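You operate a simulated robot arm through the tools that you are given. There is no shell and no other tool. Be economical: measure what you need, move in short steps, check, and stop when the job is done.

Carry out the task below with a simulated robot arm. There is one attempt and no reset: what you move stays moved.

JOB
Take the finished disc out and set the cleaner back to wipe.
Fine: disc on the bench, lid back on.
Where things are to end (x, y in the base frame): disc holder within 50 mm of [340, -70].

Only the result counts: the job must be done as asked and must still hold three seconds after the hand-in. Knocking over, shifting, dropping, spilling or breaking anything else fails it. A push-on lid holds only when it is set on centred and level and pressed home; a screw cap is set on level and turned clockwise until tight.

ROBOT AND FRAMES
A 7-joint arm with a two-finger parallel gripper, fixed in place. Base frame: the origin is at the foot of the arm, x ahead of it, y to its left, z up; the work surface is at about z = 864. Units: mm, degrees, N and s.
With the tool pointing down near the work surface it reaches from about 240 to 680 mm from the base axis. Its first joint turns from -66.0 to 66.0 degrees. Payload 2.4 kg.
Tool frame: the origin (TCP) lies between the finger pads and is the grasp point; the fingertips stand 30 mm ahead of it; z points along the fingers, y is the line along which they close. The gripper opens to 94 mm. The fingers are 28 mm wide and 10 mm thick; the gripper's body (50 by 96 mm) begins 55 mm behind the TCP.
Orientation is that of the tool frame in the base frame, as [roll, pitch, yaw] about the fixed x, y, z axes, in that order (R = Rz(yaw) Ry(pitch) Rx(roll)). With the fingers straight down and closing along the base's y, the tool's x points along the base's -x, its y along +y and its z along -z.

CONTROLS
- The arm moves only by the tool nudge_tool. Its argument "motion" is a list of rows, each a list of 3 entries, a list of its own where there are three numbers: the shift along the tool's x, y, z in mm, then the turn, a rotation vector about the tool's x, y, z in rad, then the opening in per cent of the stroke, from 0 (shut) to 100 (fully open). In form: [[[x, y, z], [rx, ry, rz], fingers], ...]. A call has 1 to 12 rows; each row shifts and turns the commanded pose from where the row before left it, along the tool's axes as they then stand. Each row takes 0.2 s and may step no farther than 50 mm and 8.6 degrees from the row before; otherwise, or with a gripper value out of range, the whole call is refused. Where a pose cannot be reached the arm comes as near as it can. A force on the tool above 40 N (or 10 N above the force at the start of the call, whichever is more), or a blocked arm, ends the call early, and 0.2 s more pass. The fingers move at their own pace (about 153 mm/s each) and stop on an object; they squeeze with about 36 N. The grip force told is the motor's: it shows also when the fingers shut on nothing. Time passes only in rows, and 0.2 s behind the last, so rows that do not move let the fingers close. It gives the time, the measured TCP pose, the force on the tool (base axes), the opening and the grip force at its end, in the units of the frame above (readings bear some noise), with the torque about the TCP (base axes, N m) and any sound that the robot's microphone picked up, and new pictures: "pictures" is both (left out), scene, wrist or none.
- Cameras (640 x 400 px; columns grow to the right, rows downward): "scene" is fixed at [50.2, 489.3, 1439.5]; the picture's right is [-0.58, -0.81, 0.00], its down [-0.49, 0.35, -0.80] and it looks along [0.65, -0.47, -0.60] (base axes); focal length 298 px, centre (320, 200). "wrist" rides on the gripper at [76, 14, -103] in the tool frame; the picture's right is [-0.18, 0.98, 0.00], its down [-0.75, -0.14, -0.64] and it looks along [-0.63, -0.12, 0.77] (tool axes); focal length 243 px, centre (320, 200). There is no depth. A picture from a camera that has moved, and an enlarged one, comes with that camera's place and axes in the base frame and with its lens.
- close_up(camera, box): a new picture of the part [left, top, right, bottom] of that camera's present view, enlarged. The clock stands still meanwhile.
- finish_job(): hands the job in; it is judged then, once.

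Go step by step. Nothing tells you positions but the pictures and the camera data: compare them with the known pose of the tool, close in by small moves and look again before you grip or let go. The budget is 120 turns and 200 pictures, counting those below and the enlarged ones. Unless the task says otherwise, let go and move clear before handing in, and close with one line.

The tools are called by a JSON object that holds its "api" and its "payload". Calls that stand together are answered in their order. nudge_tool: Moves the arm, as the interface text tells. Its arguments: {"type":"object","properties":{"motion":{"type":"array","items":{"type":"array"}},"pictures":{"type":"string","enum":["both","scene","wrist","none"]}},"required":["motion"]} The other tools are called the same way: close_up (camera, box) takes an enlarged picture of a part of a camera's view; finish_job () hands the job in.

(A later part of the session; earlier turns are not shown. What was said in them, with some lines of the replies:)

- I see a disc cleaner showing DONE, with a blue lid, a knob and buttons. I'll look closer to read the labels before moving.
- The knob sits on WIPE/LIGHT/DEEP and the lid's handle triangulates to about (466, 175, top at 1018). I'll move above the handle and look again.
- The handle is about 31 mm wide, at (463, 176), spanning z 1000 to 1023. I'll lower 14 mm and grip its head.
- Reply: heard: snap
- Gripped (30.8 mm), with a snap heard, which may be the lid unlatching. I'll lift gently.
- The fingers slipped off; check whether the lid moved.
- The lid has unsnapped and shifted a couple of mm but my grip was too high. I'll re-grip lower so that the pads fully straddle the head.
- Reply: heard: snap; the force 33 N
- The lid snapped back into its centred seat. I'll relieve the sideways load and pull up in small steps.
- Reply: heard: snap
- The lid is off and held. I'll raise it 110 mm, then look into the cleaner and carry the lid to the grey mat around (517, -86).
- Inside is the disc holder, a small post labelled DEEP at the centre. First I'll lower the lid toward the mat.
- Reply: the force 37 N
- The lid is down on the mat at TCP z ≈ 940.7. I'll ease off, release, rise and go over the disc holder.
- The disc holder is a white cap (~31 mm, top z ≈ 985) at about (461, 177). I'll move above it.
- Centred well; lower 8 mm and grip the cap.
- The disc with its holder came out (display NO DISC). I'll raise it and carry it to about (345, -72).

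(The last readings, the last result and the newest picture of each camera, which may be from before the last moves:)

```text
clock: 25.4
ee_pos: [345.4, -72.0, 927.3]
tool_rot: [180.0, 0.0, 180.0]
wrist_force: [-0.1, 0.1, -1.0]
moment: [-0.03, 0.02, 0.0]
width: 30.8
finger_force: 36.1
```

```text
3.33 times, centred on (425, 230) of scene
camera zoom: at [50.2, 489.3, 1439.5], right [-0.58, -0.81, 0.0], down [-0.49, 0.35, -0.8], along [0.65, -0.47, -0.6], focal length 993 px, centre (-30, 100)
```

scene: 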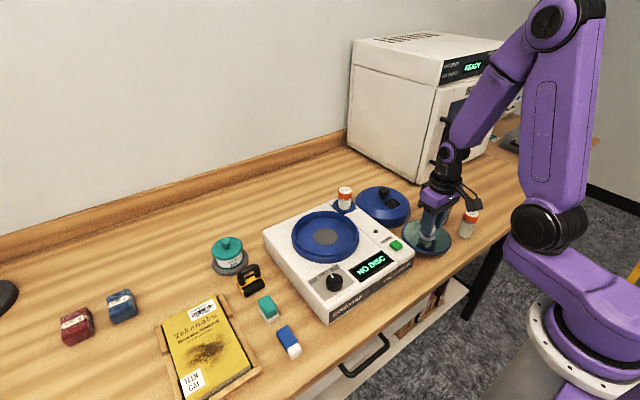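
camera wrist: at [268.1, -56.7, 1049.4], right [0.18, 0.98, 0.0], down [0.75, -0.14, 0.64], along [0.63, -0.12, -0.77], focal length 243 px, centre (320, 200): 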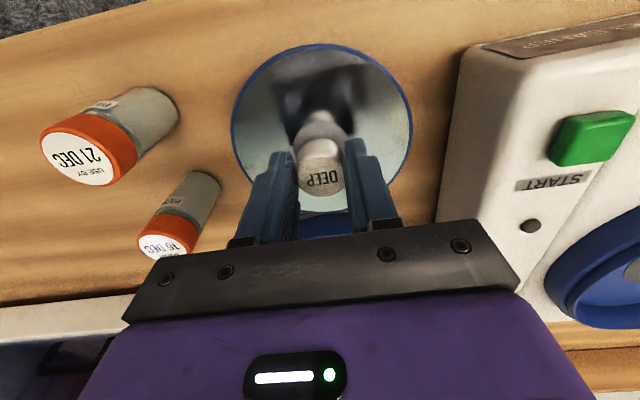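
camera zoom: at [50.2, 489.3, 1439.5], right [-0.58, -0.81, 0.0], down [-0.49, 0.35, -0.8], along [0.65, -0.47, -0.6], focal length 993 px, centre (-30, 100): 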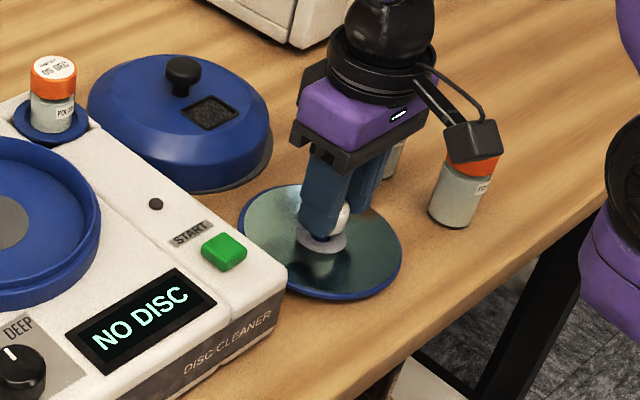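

{"api": "nudge_tool", "payload": {"motion": [[[0, 0, 3], [0, 0, 0], 0], [[0, 0, 0], [0, 0, 0], 0]], "pictures": "none"}}

{"api": "close_up", "payload": {"camera": "scene", "box": [390, 200, 470, 280]}}

```text
clock: 26.0
ee_pos: [344.3, -73.5, 923.8]
tool_rot: [-180.0, 0.0, 180.0]
wrist_force: [0.0, -0.4, -0.5]
moment: [-0.02, 0.0, -0.01]
width: 30.6
finger_force: 35.3
```

```text
5.00 times, centred on (430, 240) of scene
camera zoom: at [50.2, 489.3, 1439.5], right [-0.58, -0.81, 0.0], down [-0.49, 0.35, -0.8], along [0.65, -0.47, -0.6], focal length 1490 px, centre (-230, 0)
```

zoom: 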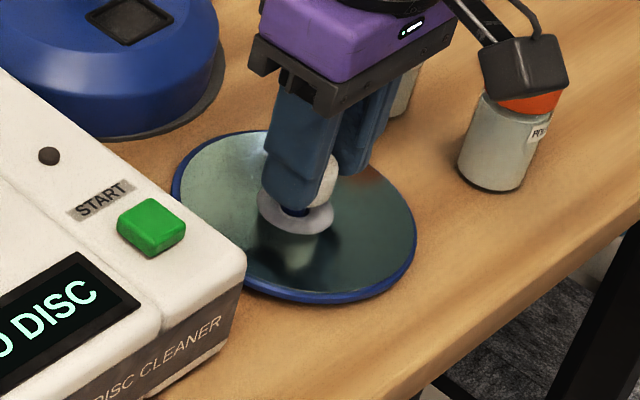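

{"api": "nudge_tool", "payload": {"motion": [[[0, 0, 2], [0, 0, 0], 0], [[0, 0, 2], [0, 0, 0], 0], [[0, 0, 0], [0, 0, 0], 0]], "pictures": "none"}}

```text
clock: 26.8
ee_pos: [344.9, -72.1, 921.6]
tool_rot: [180.0, 0.0, 180.0]
wrist_force: [0.2, -0.8, -0.9]
moment: [0.01, -0.01, -0.04]
width: 31.0
finger_force: 35.9
```

{"api": "nudge_tool", "payload": {"motion": [[[0, 0, 2], [0, 0, 0], 0], [[0, 0, 0], [0, 0, 0], 0]], "pictures": "none"}}

```text
clock: 27.4
ee_pos: [345.5, -72.1, 918.6]
tool_rot: [-180.0, 0.0, -179.9]
wrist_force: [0.3, 0.4, -0.6]
moment: [0.01, 0.03, 0.01]
width: 31.1
finger_force: 36.1
```

{"api": "nudge_tool", "payload": {"motion": [[[0, 0, 2], [0, 0, 0], 0], [[0, 0, 0], [0, 0, 0], 0]], "pictures": "none"}}

{"api": "close_up", "payload": {"camera": "scene", "box": [390, 200, 470, 280]}}

```text
clock: 28.0
ee_pos: [345.4, -72.2, 917.8]
tool_rot: [180.0, 0.1, 180.0]
wrist_force: [-0.2, -0.9, 15.1]
moment: [0.0, 0.14, 0.01]
width: 30.9
finger_force: 35.8
```

```text
5.00 times, centred on (430, 240) of scene
camera zoom: at [50.0, 489.3, 1439.5], right [-0.58, -0.81, 0.0], down [-0.49, 0.35, -0.8], along [0.65, -0.47, -0.6], focal length 1490 px, centre (-230, 0)
```

zoom: 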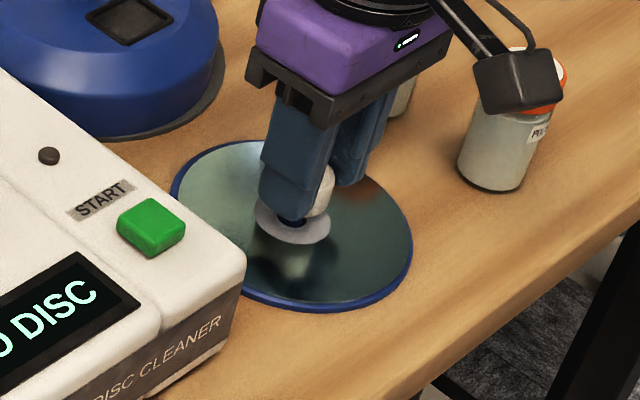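

Touchdown. Release, rise, and go back over the lid on the mat.

{"api": "nudge_tool", "payload": {"motion": [[[0, 0, -0.5], [0, 0, 0], 30], [[0, 0, 0], [0, 0, 0], 70], [[0, 0, 0], [0, 0, 0], 70], [[0, 0, -30], [0, 0, 0], 70], [[0, 0, -45], [0, 0, 0], 70], [[0, 0, -45], [0, 0, 0], 70], [[-35, -3, 0], [0, 0, 0], 70], [[-45, -4, 0], [0, 0, 0], 70], [[-45, -4, 0], [0, 0, 0], 70], [[-35, -4, 0], [0, 0, 0], 70], [[-12.5, -1, 0], [0, 0, 0], 70], [[0, 0, 30], [0, 0, 0], 70]]}}

{"api": "close_up", "payload": {"camera": "scene", "box": [340, 170, 480, 290]}}

{"api": "close_up", "payload": {"camera": "wrist", "box": [160, 0, 480, 200]}}

```text
clock: 30.6
ee_pos: [518.0, -88.6, 1007.3]
tool_rot: [-179.9, 0.0, -180.0]
wrist_force: [-0.5, -0.4, -0.2]
moment: [0.01, 0.02, -0.02]
width: 65.8
finger_force: 0.1
camera wrist: at [441.9, -72.9, 1109.4], right [0.18, 0.98, 0.0], down [0.75, -0.14, 0.64], along [0.63, -0.12, -0.77], focal length 243 px, centre (320, 200)
```

scene: 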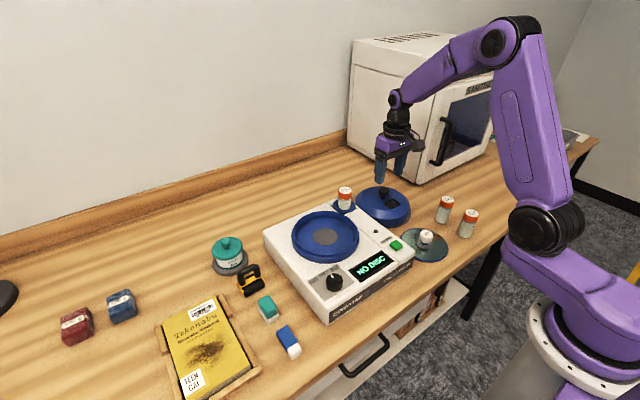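
wrist: 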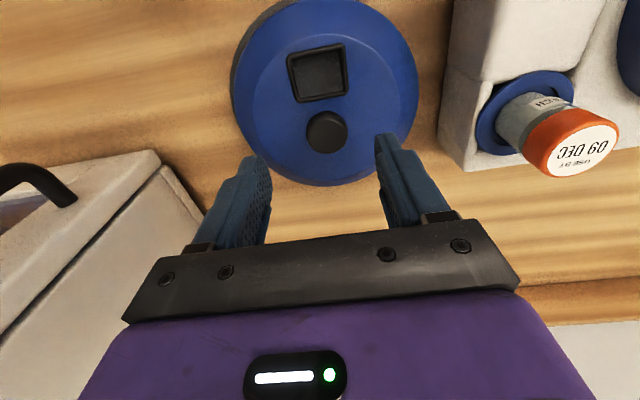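

```text
3.33 times, centred on (410, 230) of scene
camera zoom: at [50.2, 489.3, 1439.5], right [-0.58, -0.81, 0.0], down [-0.49, 0.35, -0.8], along [0.65, -0.47, -0.6], focal length 993 px, centre (20, 100)
```

zoom: 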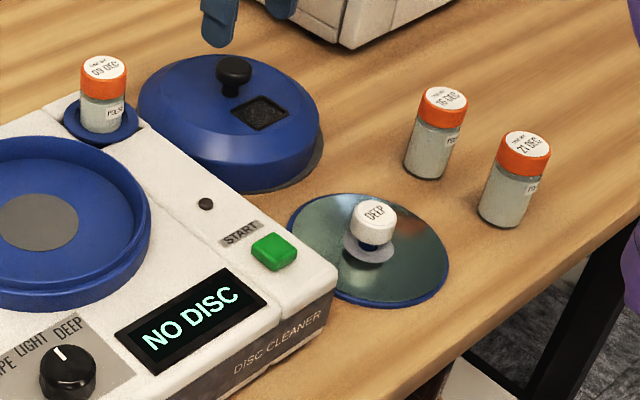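

```text
2.00 times, centred on (320, 100) of wrist
camera zoom: at [441.9, -72.9, 1109.4], right [0.18, 0.98, 0.0], down [0.75, -0.14, 0.64], along [0.63, -0.12, -0.77], focal length 485 px, centre (320, 400)
```

zoom: 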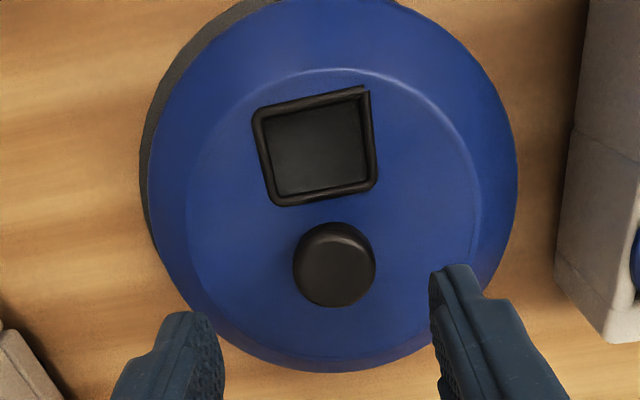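

The handle now sits at about (517.5, -82). I'll shift +6 in y, lower and re-grip.

{"api": "nudge_tool", "payload": {"motion": [[[0.5, 6, 20], [0, 0, 0], 70], [[0, 0, 25], [0, 0, 0], 70], [[0, 0, 10], [0, 0, 0], 70]], "pictures": "none"}}

{"api": "close_up", "payload": {"camera": "wrist", "box": [200, 50, 440, 250]}}

```text
clock: 31.4
ee_pos: [517.4, -82.8, 953.6]
tool_rot: [-180.0, -0.1, -180.0]
wrist_force: [-0.3, 0.5, -0.4]
moment: [-0.02, 0.01, -0.03]
width: 65.8
finger_force: 0.0
```

```text
2.00 times, centred on (320, 150) of wrist
camera zoom: at [440.8, -66.9, 1054.5], right [0.18, 0.98, 0.0], down [0.75, -0.14, 0.64], along [0.63, -0.12, -0.77], focal length 485 px, centre (320, 300)
```

zoom: 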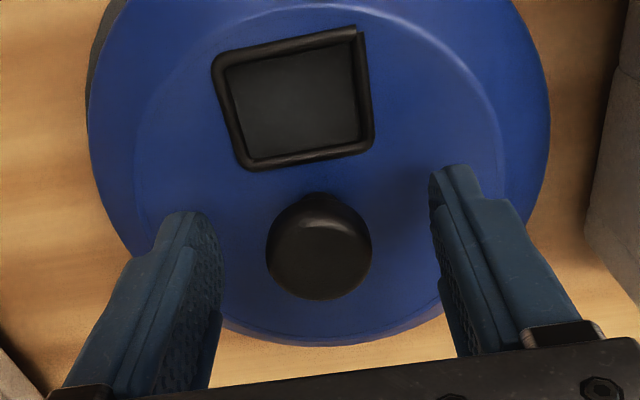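

{"api": "nudge_tool", "payload": {"motion": [[[1, 1, 8], [0, 0, 0], 70], [[0, 0, 4], [0, 0, 0], 70], [[0, 0, 0], [0, 0, 0], 30], [[0, 0, 0], [0, 0, 0], 0], [[0, 0, 0], [0, 0, 0], 0], [[0, 0, 0], [0, 0, 0], 0]], "pictures": "none"}}

```text
clock: 32.8
ee_pos: [515.4, -81.5, 940.4]
tool_rot: [180.0, 0.0, -180.0]
wrist_force: [-0.2, -1.1, -0.4]
moment: [-0.01, -0.05, -0.03]
width: 31.2
finger_force: 35.9
```

Gripped at the same height as before. Lift and carry back over the cleaner.

{"api": "nudge_tool", "payload": {"motion": [[[0, 0, -25], [0, 0, 0], 0], [[0, 0, -45], [0, 0, 0], 0], [[0, 0, -45], [0, 0, 0], 0], [[0, 0, -45], [0, 0, 0], 0], [[5, 20, 0], [0, 0, 0], 0], [[8.5, 40, 0], [0, 0, 0], 0], [[8.5, 40, 0], [0, 0, 0], 0], [[8.5, 40, 0], [0, 0, 0], 0], [[8.5, 40, 0], [0, 0, 0], 0], [[8.5, 40, 0], [0, 0, 0], 0], [[6.5, 30, 0], [0, 0, 0], 0], [[1, 7.3, 10], [0, 0, 0], 0]], "pictures": "both"}}

```text
clock: 35.4
ee_pos: [459.2, 177.5, 1090.6]
tool_rot: [-180.0, 0.0, 179.9]
wrist_force: [0.0, 0.2, -1.7]
moment: [0.02, 0.0, -0.01]
width: 31.1
finger_force: 36.3
camera wrist: at [384.2, 192.3, 1192.3], right [0.18, 0.98, 0.0], down [0.75, -0.14, 0.64], along [0.63, -0.12, -0.77], focal length 243 px, centre (320, 200)
```

scene: 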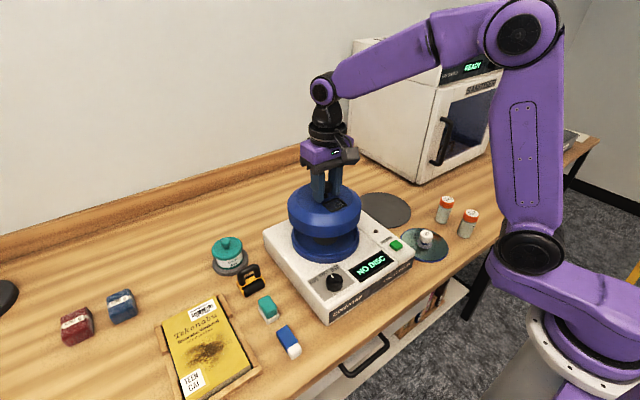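
wrist: 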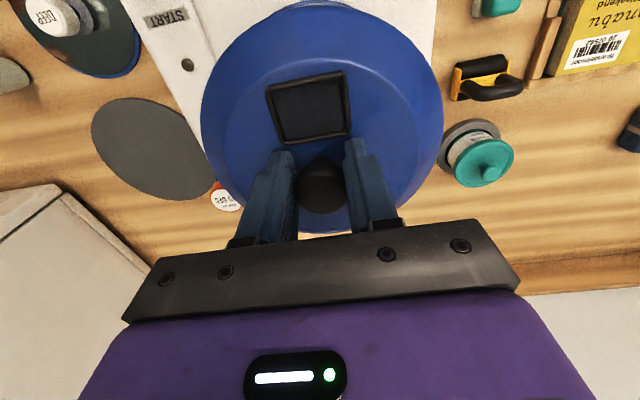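

{"api": "nudge_tool", "payload": {"motion": [[[-0.5, -1.2, 20], [0, 0, 0], 0], [[0, 0, 15], [0, 0, 0], 0], [[0, 0, 9], [0, 0, 0], 0], [[0, 0, 0], [0, 0, 0], 0]], "pictures": "none"}}

{"api": "close_up", "payload": {"camera": "scene", "box": [280, 160, 370, 270]}}

```text
clock: 36.4
ee_pos: [461.8, 175.1, 1046.0]
tool_rot: [-180.0, 0.1, 180.0]
wrist_force: [0.6, 0.3, -1.5]
moment: [-0.02, 0.02, -0.03]
width: 31.2
finger_force: 35.2
```

```text
3.64 times, centred on (325, 215) of scene
camera zoom: at [50.2, 489.3, 1439.5], right [-0.58, -0.81, 0.0], down [-0.49, 0.35, -0.8], along [0.65, -0.47, -0.6], focal length 1083 px, centre (302, 146)
```

zoom: 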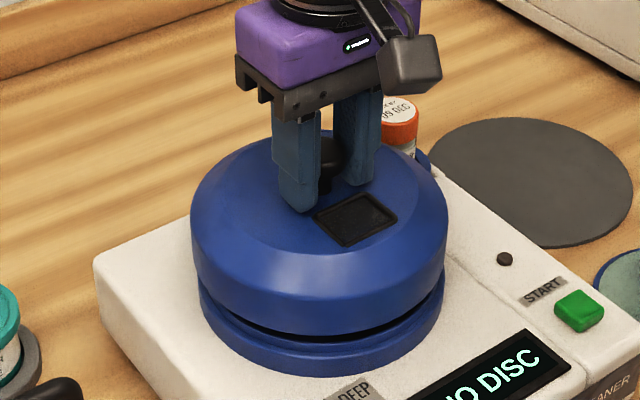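

The lid sits about 2 mm off compared with the earlier lift-off picture; shift y by -2 and lower to the rim.

{"api": "nudge_tool", "payload": {"motion": [[[0, -2.2, 0], [0, 0, 0], 0], [[0, 0, 5], [0, 0, 0], 0], [[0, 0, 3], [0, 0, 0], 0], [[0, 0, 0], [0, 0, 0], 0]], "pictures": "none"}}

{"api": "close_up", "payload": {"camera": "scene", "box": [280, 160, 370, 270]}}

```text
clock: 37.4
ee_pos: [461.2, 173.2, 1038.7]
tool_rot: [180.0, 0.1, -180.0]
wrist_force: [0.0, -0.7, -1.1]
moment: [-0.04, -0.02, 0.0]
width: 31.5
finger_force: 36.2
```

```text
3.64 times, centred on (325, 215) of scene
camera zoom: at [50.2, 489.3, 1439.5], right [-0.58, -0.81, 0.0], down [-0.49, 0.35, -0.8], along [0.65, -0.47, -0.6], focal length 1083 px, centre (302, 146)
```

zoom: 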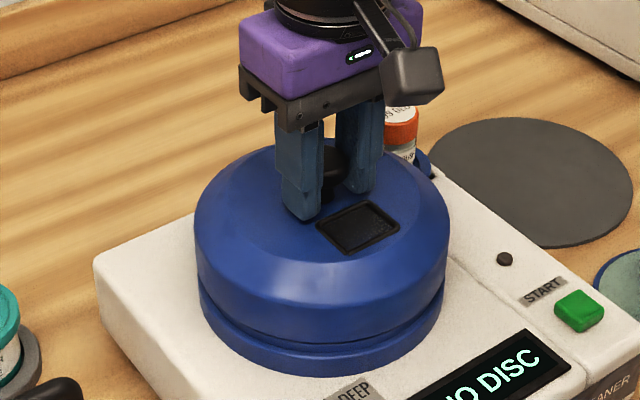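

{"api": "nudge_tool", "payload": {"motion": [[[0, 0, 3], [0, 0, 0], 0], [[0, 0, 2], [0, 0, 0], 0], [[0, 0, 0], [0, 0, 0], 0]], "pictures": "none"}}

{"api": "close_up", "payload": {"camera": "scene", "box": [280, 160, 370, 270]}}

```text
clock: 38.2
ee_pos: [461.2, 171.8, 1035.1]
tool_rot: [179.9, 0.2, 179.9]
wrist_force: [3.0, -2.8, 20.1]
moment: [0.08, 0.83, -0.01]
width: 31.2
finger_force: 35.8
```

```text
3.64 times, centred on (325, 215) of scene
camera zoom: at [50.0, 489.0, 1439.6], right [-0.58, -0.81, 0.0], down [-0.49, 0.35, -0.8], along [0.65, -0.47, -0.6], focal length 1083 px, centre (302, 146)
```

zoom: 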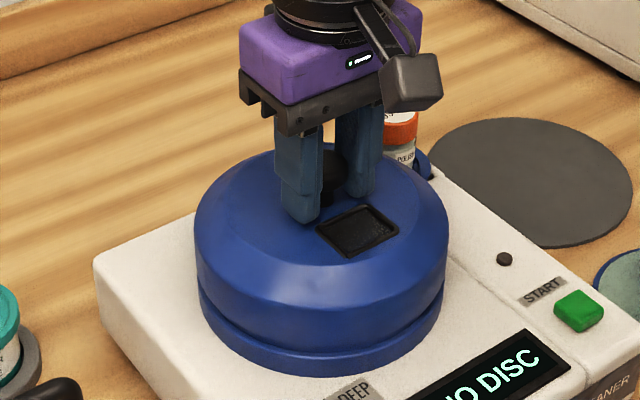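

Contact slightly early with a moment suggesting the lid touches on its front side. I'll back off 3 mm, shift +1.3 in x, and lower again.

{"api": "nudge_tool", "payload": {"motion": [[[0, 0, -3], [0, 0, 0], 0], [[-1.3, 0, 0], [0, 0, 0], 0], [[0, 0, 2], [0, 0, 0], 0], [[0, 0, 1], [0, 0, 0], 0], [[0, 0, 0], [0, 0, 0], 0]], "pictures": "none"}}

```text
clock: 39.4
ee_pos: [463.1, 171.6, 1033.8]
tool_rot: [180.0, 0.1, 179.9]
wrist_force: [0.2, 0.2, 14.6]
moment: [0.13, 0.91, -0.02]
width: 31.1
finger_force: 35.3
```

Comparing window corners against the original seated picture, the lid is too far +x and slightly -y. I'll correct by about (-3.5, +1.7) and look.

{"api": "nudge_tool", "payload": {"motion": [[[0, 0, -3], [0, 0, 0], 0], [[3.5, 1.7, 0], [0, 0, 0], 0], [[0, 0, 2], [0, 0, 0], 0], [[0, 0, 0], [0, 0, 0], 0]], "pictures": "none"}}

{"api": "close_up", "payload": {"camera": "scene", "box": [280, 160, 370, 270]}}

```text
clock: 40.4
ee_pos: [458.8, 174.3, 1035.5]
tool_rot: [-180.0, 0.0, 180.0]
wrist_force: [0.0, -0.2, -1.4]
moment: [0.03, 0.03, -0.01]
width: 31.4
finger_force: 36.0
```

```text
3.64 times, centred on (325, 215) of scene
camera zoom: at [50.2, 489.3, 1439.5], right [-0.58, -0.81, 0.0], down [-0.49, 0.35, -0.8], along [0.65, -0.47, -0.6], focal length 1083 px, centre (302, 146)
```

zoom: 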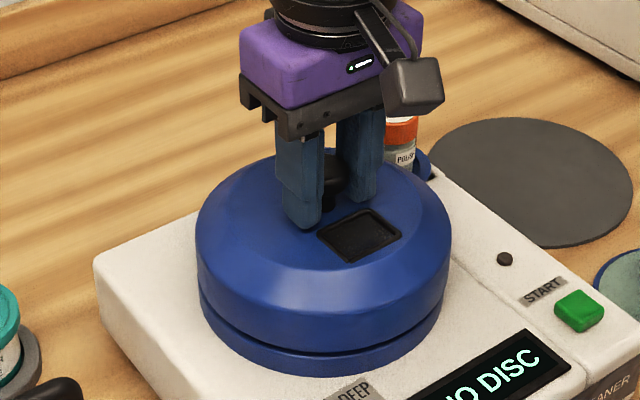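

{"api": "nudge_tool", "payload": {"motion": [[[-1, 0.3, 1.5], [0, 0, 0], 0], [[0, 0, 1.5], [0, 0, 0], 0], [[0, 0, 0], [0, 0, 0], 0]], "pictures": "none"}}

```text
clock: 41.2
ee_pos: [460.5, 174.8, 1032.3]
tool_rot: [-180.0, 0.0, -180.0]
wrist_force: [-0.4, 0.1, -0.3]
moment: [0.0, -0.03, 0.0]
width: 31.2
finger_force: 35.6
```

No contact now at 1032, lower than before, so the skirt is engaging. Continue down.

{"api": "nudge_tool", "payload": {"motion": [[[0, 0, 1.5], [0, 0, 0], 0], [[0, 0, 1], [0, 0, 0], 0], [[0, 0, 0], [0, 0, 0], 0]], "pictures": "none"}}

{"api": "close_up", "payload": {"camera": "scene", "box": [280, 160, 370, 270]}}

```text
clock: 42.0
ee_pos: [459.3, 175.9, 1030.0]
tool_rot: [180.0, 0.2, -180.0]
wrist_force: [-4.9, 0.0, 13.5]
moment: [-0.29, -0.8, -0.08]
width: 31.3
finger_force: 35.7
```

```text
3.64 times, centred on (325, 215) of scene
camera zoom: at [49.8, 489.2, 1439.5], right [-0.58, -0.81, 0.0], down [-0.49, 0.35, -0.8], along [0.65, -0.47, -0.6], focal length 1083 px, centre (302, 146)
```

zoom: 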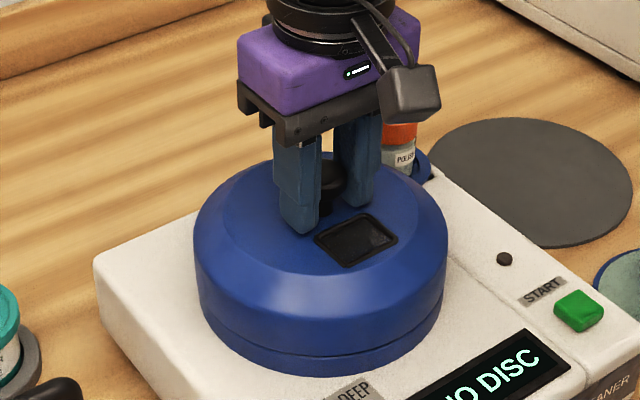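

Nearly there; a slight sideways force says to shift about (-1, -0.6). Then press down.

{"api": "nudge_tool", "payload": {"motion": [[[0.6, -0.4, -0.5], [0, 0, 0], 0], [[0.5, -0.3, 0.5], [0, 0, 0], 0], [[0, 0, 0.7], [0, 0, 0], 0], [[0, 0, 0], [0, 0, 0], 0]], "pictures": "none"}}

```text
clock: 43.0
ee_pos: [459.0, 175.5, 1028.7]
tool_rot: [-180.0, 0.2, 180.0]
wrist_force: [-6.2, 4.8, 26.2]
moment: [0.05, 0.1, 0.07]
width: 30.8
finger_force: 35.7
heard: snap
```

Snapped on with balanced moments. I'll press a touch more, ease the side load, and check.

{"api": "nudge_tool", "payload": {"motion": [[[0.4, 0.3, 0.4], [0, 0, 0], 0], [[0, 0, 0], [0, 0, 0], 0]], "pictures": "none"}}

{"api": "close_up", "payload": {"camera": "scene", "box": [280, 160, 370, 270]}}

```text
clock: 43.6
ee_pos: [457.6, 176.0, 1029.2]
tool_rot: [179.9, 0.1, 179.9]
wrist_force: [-3.0, 4.4, 33.5]
moment: [0.02, 0.03, 0.05]
width: 31.2
finger_force: 35.2
```

```text
3.64 times, centred on (325, 215) of scene
camera zoom: at [49.5, 489.2, 1439.5], right [-0.58, -0.81, 0.0], down [-0.49, 0.35, -0.8], along [0.65, -0.47, -0.6], focal length 1083 px, centre (302, 146)
```

zoom: 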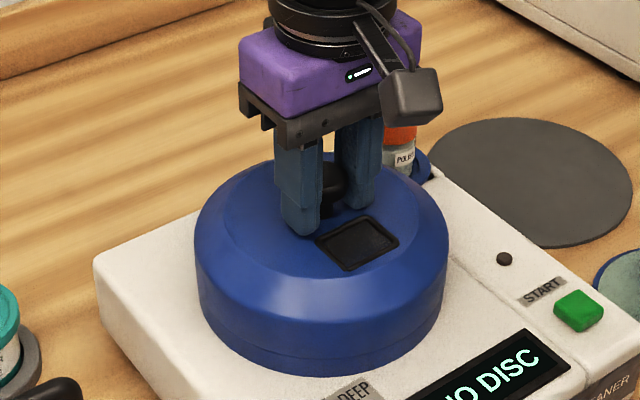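

It matches the original seated picture. Release gently and rise.

{"api": "nudge_tool", "payload": {"motion": [[[0.1, 0.1, -0.6], [0, 0, 0], 0], [[0, 0, 0], [0, 0, 0], 30], [[0, 0, 0], [0, 0, 0], 45], [[0, 0, 0], [0, 0, 0], 70], [[0, 0, -10], [0, 0, 0], 70], [[0, 0, -30], [0, 0, 0], 70], [[0, 0, -40], [0, 0, 0], 70]], "pictures": "none"}}

{"api": "close_up", "payload": {"camera": "scene", "box": [280, 160, 370, 270]}}

{"api": "close_up", "payload": {"camera": "scene", "box": [300, 230, 420, 320]}}

```text
clock: 45.2
ee_pos: [458.7, 174.0, 1108.5]
tool_rot: [-179.9, -0.1, 179.9]
wrist_force: [-0.9, 0.2, -0.1]
moment: [-0.01, 0.03, 0.01]
width: 65.8
finger_force: 0.1
```

```text
3.64 times, centred on (325, 215) of scene
camera zoom: at [50.2, 489.3, 1439.5], right [-0.58, -0.81, 0.0], down [-0.49, 0.35, -0.8], along [0.65, -0.47, -0.6], focal length 1083 px, centre (302, 146)
```

zoom: 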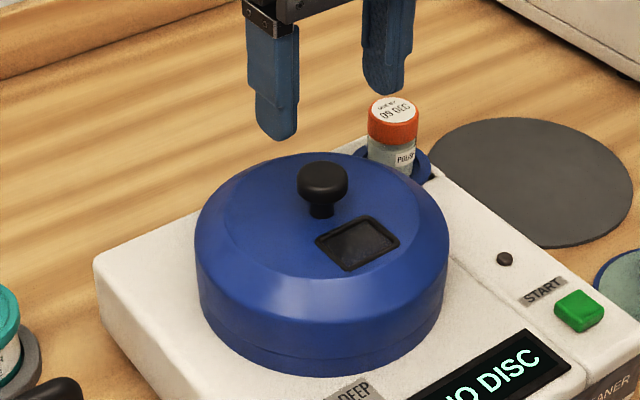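

```text
4.44 times, centred on (360, 275) of scene
camera zoom: at [50.2, 489.3, 1439.5], right [-0.58, -0.81, 0.0], down [-0.49, 0.35, -0.8], along [0.65, -0.47, -0.6], focal length 1324 px, centre (142, -133)
```

zoom: 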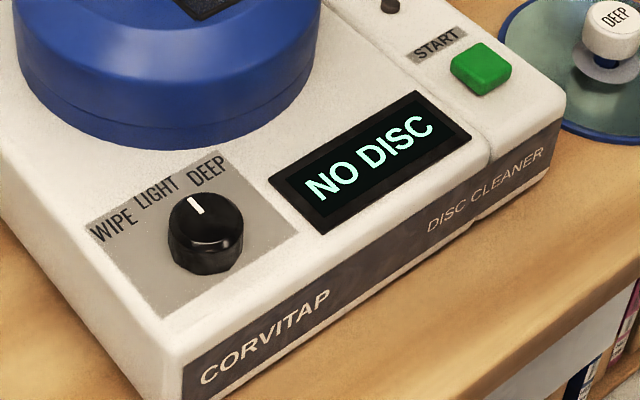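

The lid is back on, seated. Next the dial, around (346, 239); I'll go above it for a straight look.

{"api": "nudge_tool", "payload": {"motion": [[[20, 10, 0], [0, 0, 0], 70], [[35, 20, 0], [0, 0, 0], 70], [[35, 20, 0], [0, 0, 0], 70], [[22, 14, 0], [0, 0, 0], 70], [[0, 0, 0], [0, 0, 0], 70]], "pictures": "wrist"}}

{"api": "close_up", "payload": {"camera": "wrist", "box": [200, 0, 440, 150]}}

```text
clock: 46.4
ee_pos: [346.1, 239.0, 1107.3]
tool_rot: [180.0, 0.0, 180.0]
wrist_force: [1.1, -0.9, 0.9]
moment: [0.01, -0.03, 0.0]
width: 65.5
finger_force: 0.0
camera wrist: at [270.0, 254.1, 1210.4], right [0.18, 0.98, 0.0], down [0.75, -0.14, 0.64], along [0.63, -0.12, -0.77], focal length 243 px, centre (320, 200)
```

wrist: 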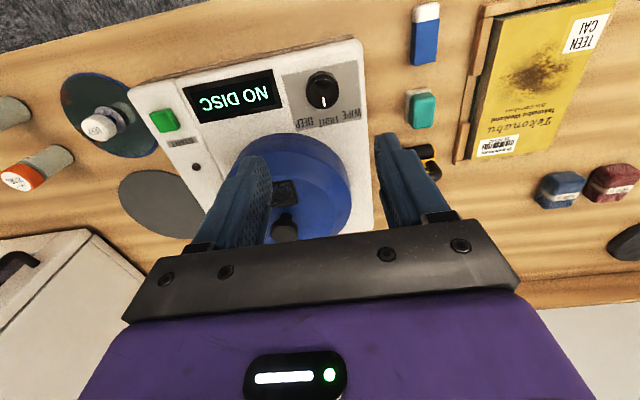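

```text
2.67 times, centred on (320, 75) of wrist
camera zoom: at [270.0, 254.1, 1210.4], right [0.18, 0.98, 0.0], down [0.75, -0.14, 0.64], along [0.63, -0.12, -0.77], focal length 647 px, centre (320, 533)
```

zoom: 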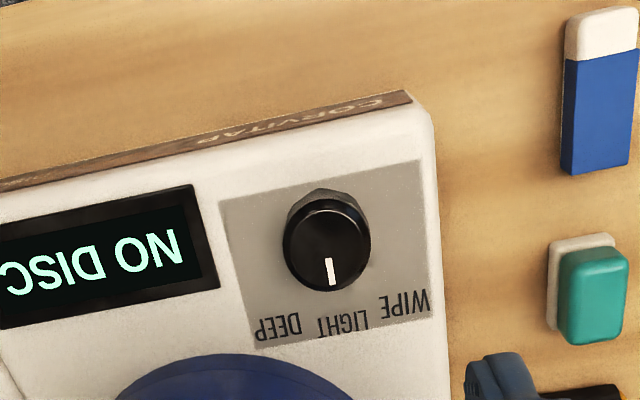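

The dial points to LIGHT (straight ahead); WIPE is about 38–40° counter-clockwise from above. The knob centre is about (340.5, 242.5), top z ≈ 957. I'll lower over it.

{"api": "nudge_tool", "payload": {"motion": [[[5.5, 3.5, 30], [0, 0, 0], 70], [[0, 0, 40], [0, 0, 0], 70], [[0, 0, 35], [0, 0, 0], 70], [[0, 0, 0], [0, 0, 0], 70]], "pictures": "none"}}

{"api": "close_up", "payload": {"camera": "wrist", "box": [200, 30, 440, 230]}}

{"api": "close_up", "payload": {"camera": "scene", "box": [290, 210, 390, 310]}}

```text
clock: 47.4
ee_pos: [340.4, 243.9, 1003.0]
tool_rot: [180.0, 0.0, 180.0]
wrist_force: [-1.1, 0.9, 0.6]
moment: [-0.04, -0.04, -0.01]
width: 65.7
finger_force: 0.1
```

```text
2.00 times, centred on (320, 130) of wrist
camera zoom: at [264.1, 258.1, 1105.4], right [0.18, 0.98, 0.0], down [0.75, -0.14, 0.64], along [0.63, -0.12, -0.77], focal length 485 px, centre (320, 340)
```

zoom: 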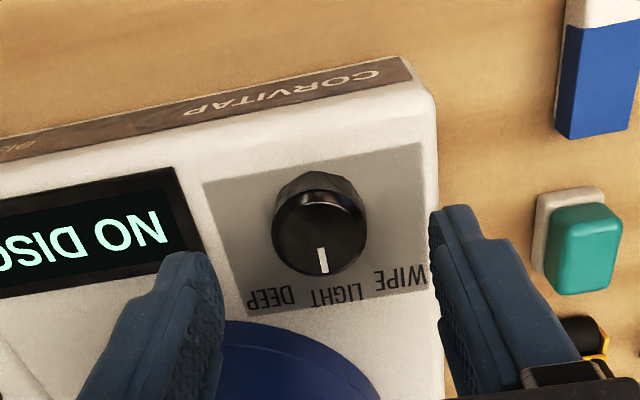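

```text
4.00 times, centred on (340, 260) of scene
camera zoom: at [50.2, 489.3, 1439.5], right [-0.58, -0.81, 0.0], down [-0.49, 0.35, -0.8], along [0.65, -0.47, -0.6], focal length 1192 px, centre (240, -40)
```

zoom: 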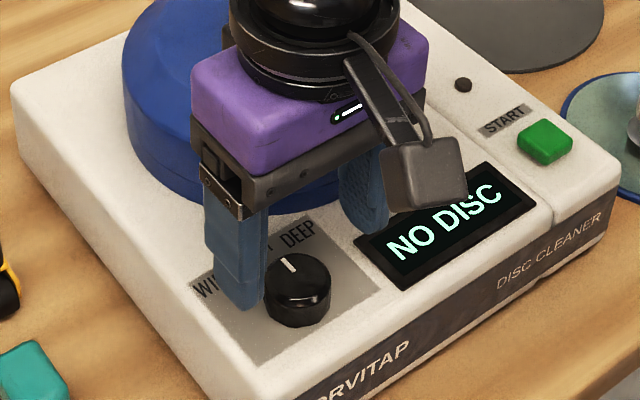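

{"api": "nudge_tool", "payload": {"motion": [[[0, 0, 15], [0, 0, 0], 60], [[0, 0, 10], [0, 0, 0], 60], [[0, 0, 4], [0, 0, 0], 60]], "pictures": "none"}}

{"api": "close_up", "payload": {"camera": "wrist", "box": [200, 50, 440, 250]}}

{"api": "close_up", "payload": {"camera": "scene", "box": [300, 240, 380, 310]}}

```text
clock: 48.2
ee_pos: [340.6, 242.2, 974.6]
tool_rot: [-179.9, -0.1, 180.0]
wrist_force: [0.5, 0.1, 0.4]
moment: [-0.02, 0.02, -0.02]
width: 56.5
finger_force: 0.0
```

```text
2.00 times, centred on (320, 150) of wrist
camera zoom: at [264.8, 257.4, 1076.1], right [0.18, 0.98, 0.0], down [0.75, -0.14, 0.64], along [0.63, -0.12, -0.77], focal length 485 px, centre (320, 300)
```

zoom: 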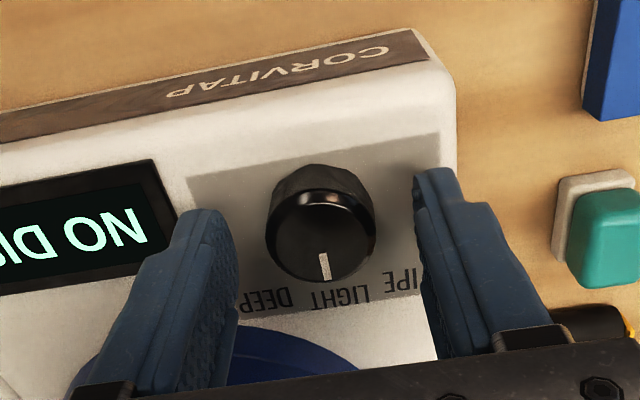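

```text
5.71 times, centred on (340, 275) of scene
camera zoom: at [50.2, 489.3, 1439.5], right [-0.58, -0.81, 0.0], down [-0.49, 0.35, -0.8], along [0.65, -0.47, -0.6], focal length 1702 px, centre (206, -229)
```

zoom: 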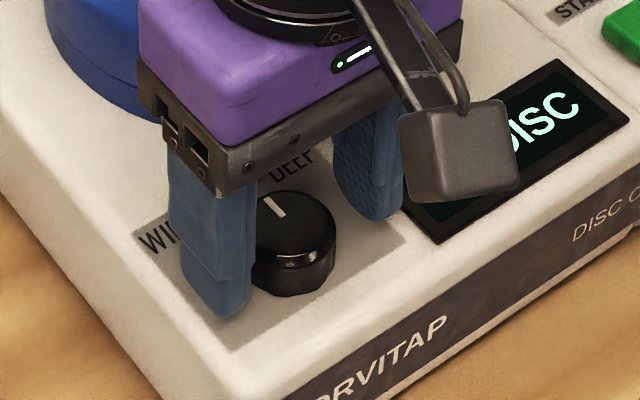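

Aligned; lower 2 mm, close on the knob.

{"api": "nudge_tool", "payload": {"motion": [[[1.5, 0, 2], [0, 0, 0], 60], [[0, 0, 0], [0, 0, 0], 35], [[0, 0, 0], [0, 0, 0], 0], [[0, 0, 0], [0, 0, 0], 0], [[0, 0, 0], [0, 0, 0], 0]], "pictures": "none"}}

{"api": "close_up", "payload": {"camera": "wrist", "box": [200, 50, 440, 250]}}

```text
clock: 49.4
ee_pos: [340.0, 242.9, 973.2]
tool_rot: [180.0, 0.0, -180.0]
wrist_force: [-0.2, -5.0, -2.1]
moment: [-0.14, -0.05, -0.01]
width: 33.0
finger_force: 45.3
```

```text
2.00 times, centred on (320, 150) of wrist
camera zoom: at [263.1, 257.2, 1074.1], right [0.18, 0.98, 0.0], down [0.75, -0.14, 0.64], along [0.63, -0.12, -0.77], focal length 485 px, centre (320, 300)
```

zoom: 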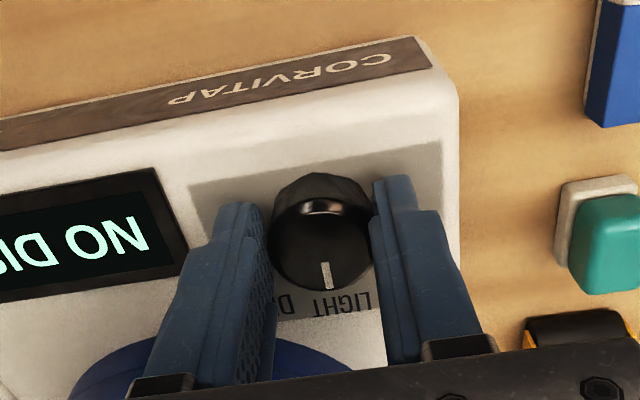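

Gripped. Turn counter-clockwise about 17° first and check.

{"api": "nudge_tool", "payload": {"motion": [[[0, 0, 0], [0, 0, -0.1], 0], [[0, 0, 0], [0, 0, -0.1], 0], [[0, 0, 0], [0, 0, -0.1], 0], [[0, 0, 0], [0, 0, 0], 0]], "pictures": "none"}}

{"api": "close_up", "payload": {"camera": "wrist", "box": [200, 50, 440, 250]}}

{"api": "close_up", "payload": {"camera": "scene", "box": [300, 240, 380, 310]}}

```text
clock: 50.4
ee_pos: [339.5, 240.5, 972.5]
tool_rot: [-179.9, -0.2, -162.7]
wrist_force: [1.3, -17.7, -3.0]
moment: [-0.38, -0.88, -0.07]
width: 32.9
finger_force: 45.0
```

```text
2.00 times, centred on (320, 150) of wrist
camera zoom: at [262.6, 232.8, 1074.2], right [-0.11, 0.99, 0.0], down [0.76, 0.09, 0.64], along [0.64, 0.07, -0.77], focal length 485 px, centre (320, 300)
```

zoom: 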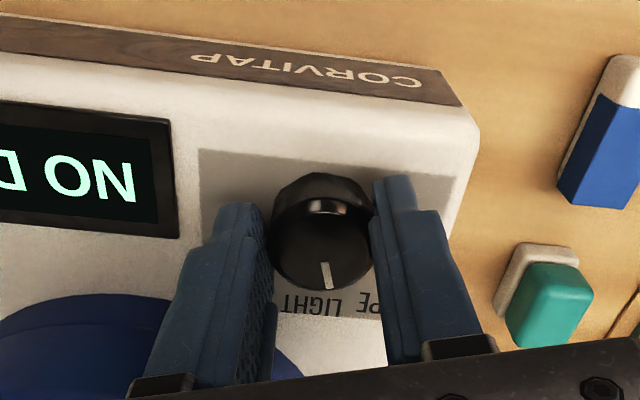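

```text
5.71 times, centred on (340, 275) of scene
camera zoom: at [50.2, 488.8, 1439.7], right [-0.58, -0.81, 0.0], down [-0.49, 0.35, -0.8], along [0.65, -0.47, -0.6], focal length 1702 px, centre (206, -229)
```

zoom: 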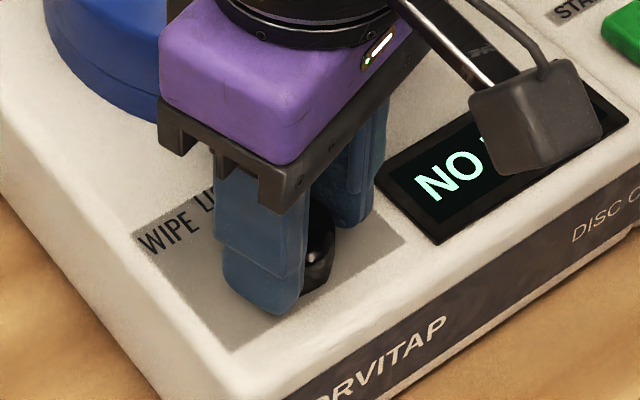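

It turns with the gripper. I'll relieve the side load by ~1.4 mm and complete the turn to about 40°.

{"api": "nudge_tool", "payload": {"motion": [[[0.4, -1.4, 0], [0, 0, 0], 0], [[0, 0, 0], [0, 0, -0.1], 0], [[0, 0, 0], [0, 0, -0.1], 0], [[0, 0, 0], [0, 0, 0], 0]], "pictures": "none"}}

```text
clock: 51.4
ee_pos: [338.9, 239.5, 972.7]
tool_rot: [-180.0, -0.1, -151.3]
wrist_force: [7.5, -17.5, -19.9]
moment: [-0.13, -0.83, -0.05]
width: 33.0
finger_force: 45.2
```

{"api": "nudge_tool", "payload": {"motion": [[[0.1, -1.6, 0.6], [0, 0, 0], 0], [[0, 0, 0], [0, 0, 0], 0]], "pictures": "none"}}

{"api": "close_up", "payload": {"camera": "wrist", "box": [200, 50, 440, 250]}}

{"api": "close_up", "payload": {"camera": "scene", "box": [270, 210, 420, 320]}}

```text
clock: 52.0
ee_pos: [339.4, 239.6, 972.3]
tool_rot: [-180.0, 0.0, -151.2]
wrist_force: [5.5, -6.0, -11.9]
moment: [-0.76, 0.95, -0.03]
width: 33.1
finger_force: 45.4
```

```text
2.00 times, centred on (320, 150) of wrist
camera zoom: at [266.2, 216.3, 1074.2], right [-0.31, 0.95, 0.0], down [0.73, 0.24, 0.64], along [0.61, 0.2, -0.77], focal length 485 px, centre (320, 300)
```

zoom: 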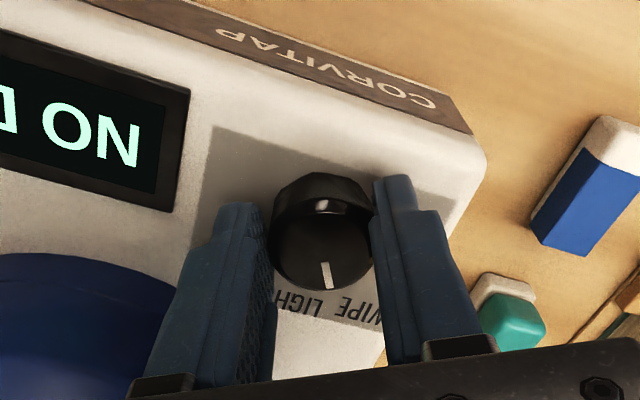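

```text
3.64 times, centred on (345, 265) of scene
camera zoom: at [50.4, 489.2, 1439.5], right [-0.58, -0.81, 0.0], down [-0.49, 0.35, -0.8], along [0.65, -0.47, -0.6], focal length 1083 px, centre (229, -36)
```

zoom: 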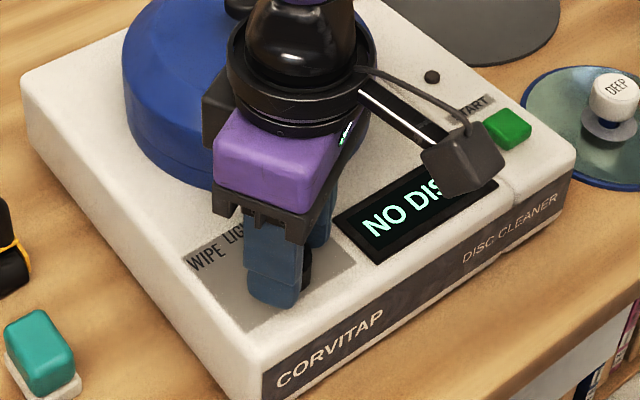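

Pointer is nearing WIPE; about 12° more.

{"api": "nudge_tool", "payload": {"motion": [[[0, 0, 0.3], [0, 0, -0.1], 0], [[0, -0.3, 0], [0, 0, -0.1], 0], [[0, 0, 0], [0, 0, 0], 0]], "pictures": "none"}}

{"api": "close_up", "payload": {"camera": "wrist", "box": [200, 50, 440, 250]}}

```text
clock: 52.8
ee_pos: [339.3, 239.2, 972.2]
tool_rot: [179.9, 0.1, -139.8]
wrist_force: [0.1, -10.3, 11.1]
moment: [-0.75, 0.47, 0.0]
width: 32.8
finger_force: 44.9
```

```text
2.00 times, centred on (320, 150) of wrist
camera zoom: at [272.8, 201.3, 1074.1], right [-0.49, 0.87, 0.0], down [0.67, 0.38, 0.64], along [0.56, 0.32, -0.77], focal length 485 px, centre (320, 300)
```

zoom: 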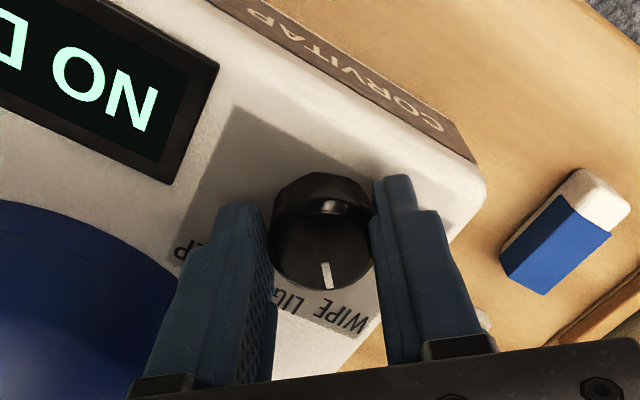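

The pointer now has the same relation to WIPE as it had to LIGHT. Release and rise straight up, then look.

{"api": "nudge_tool", "payload": {"motion": [[[0, -0.4, -0.2], [0, 0, 0], 0], [[0, 0, 0], [0, 0, 0], 40], [[0, 0, 0], [0, 0, 0], 65], [[0, 0, -20], [0, 0, 0], 65], [[0, 0, -40], [0, 0, 0], 65], [[0, 0, -45], [0, 0, 0], 65], [[0, 0, -45], [0, 0, 0], 65]], "pictures": "both"}}

{"api": "close_up", "payload": {"camera": "scene", "box": [300, 240, 380, 310]}}

{"api": "close_up", "payload": {"camera": "wrist", "box": [200, 0, 440, 150]}}

{"api": "close_up", "payload": {"camera": "scene", "box": [230, 170, 490, 330]}}

```text
clock: 54.4
ee_pos: [341.4, 236.2, 1123.9]
tool_rot: [-180.0, 0.0, -139.9]
wrist_force: [-0.3, -0.4, -0.2]
moment: [-0.01, -0.02, -0.03]
width: 61.1
finger_force: 0.0
camera wrist: at [274.0, 200.0, 1225.2], right [-0.49, 0.87, 0.0], down [0.67, 0.38, 0.64], along [0.56, 0.32, -0.77], focal length 243 px, centre (320, 200)
```

scene: 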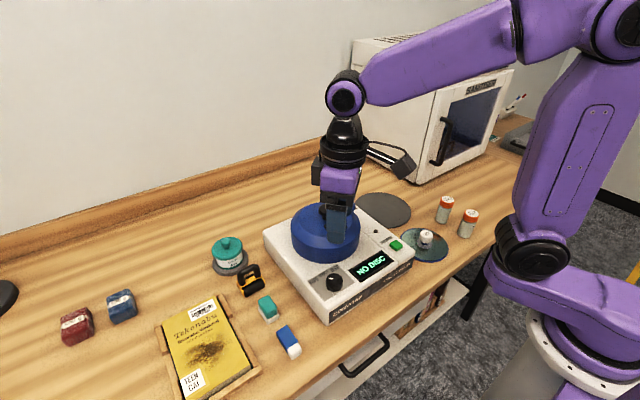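
wrist: 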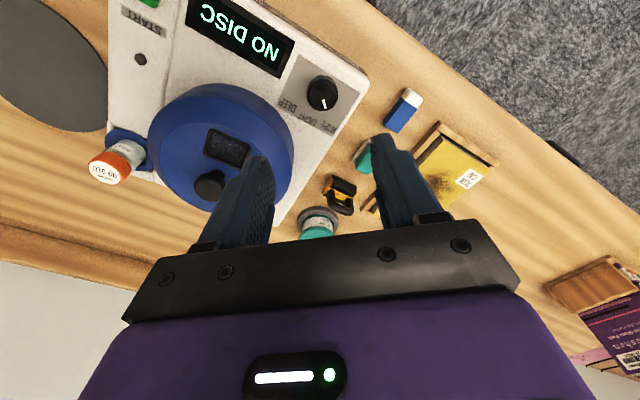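

```text
5.71 times, centred on (340, 275) of scene
camera zoom: at [50.1, 489.3, 1439.5], right [-0.58, -0.81, 0.0], down [-0.49, 0.35, -0.8], along [0.65, -0.47, -0.6], focal length 1702 px, centre (206, -229)
```

zoom: 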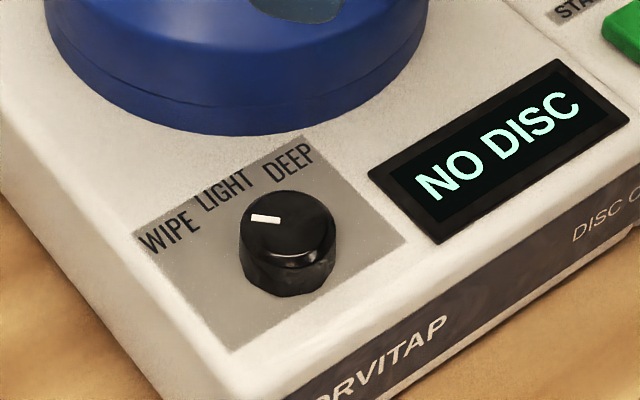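

```text
2.67 times, centred on (320, 75) of wrist
camera zoom: at [274.0, 200.0, 1225.2], right [-0.49, 0.87, 0.0], down [0.67, 0.38, 0.64], along [0.56, 0.32, -0.77], focal length 647 px, centre (320, 533)
```

zoom: 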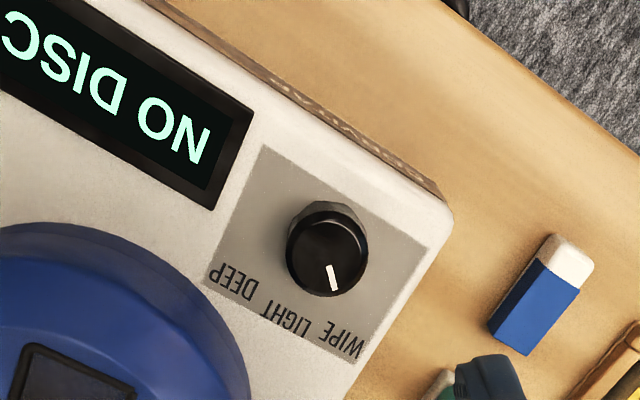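

```text
2.46 times, centred on (360, 250) of scene
camera zoom: at [50.1, 489.3, 1439.5], right [-0.58, -0.81, 0.0], down [-0.49, 0.35, -0.8], along [0.65, -0.47, -0.6], focal length 733 px, centre (222, 77)
```

zoom: 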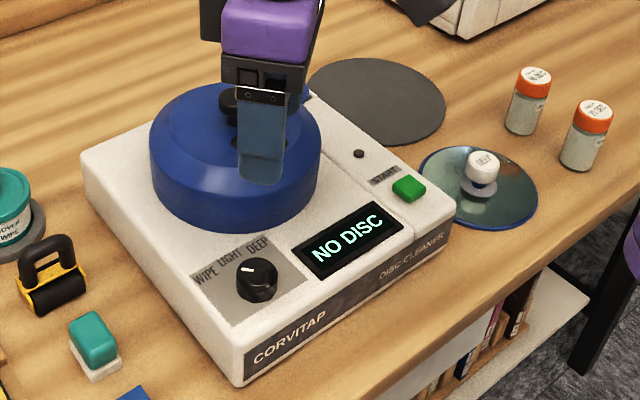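

The dial points to WIPE, the lid is seated as it was at the start, and the disc with its holder stands at about (345, -72). The arm is clear, so I'm handing in.

{"api": "finish_job", "payload": {}}

```text
The job is handed in.
```

The disc is out on the bench with its holder at about (345, -72), the lid is snapped back on the cleaner, and the dial is turned from LIGHT to WIPE.
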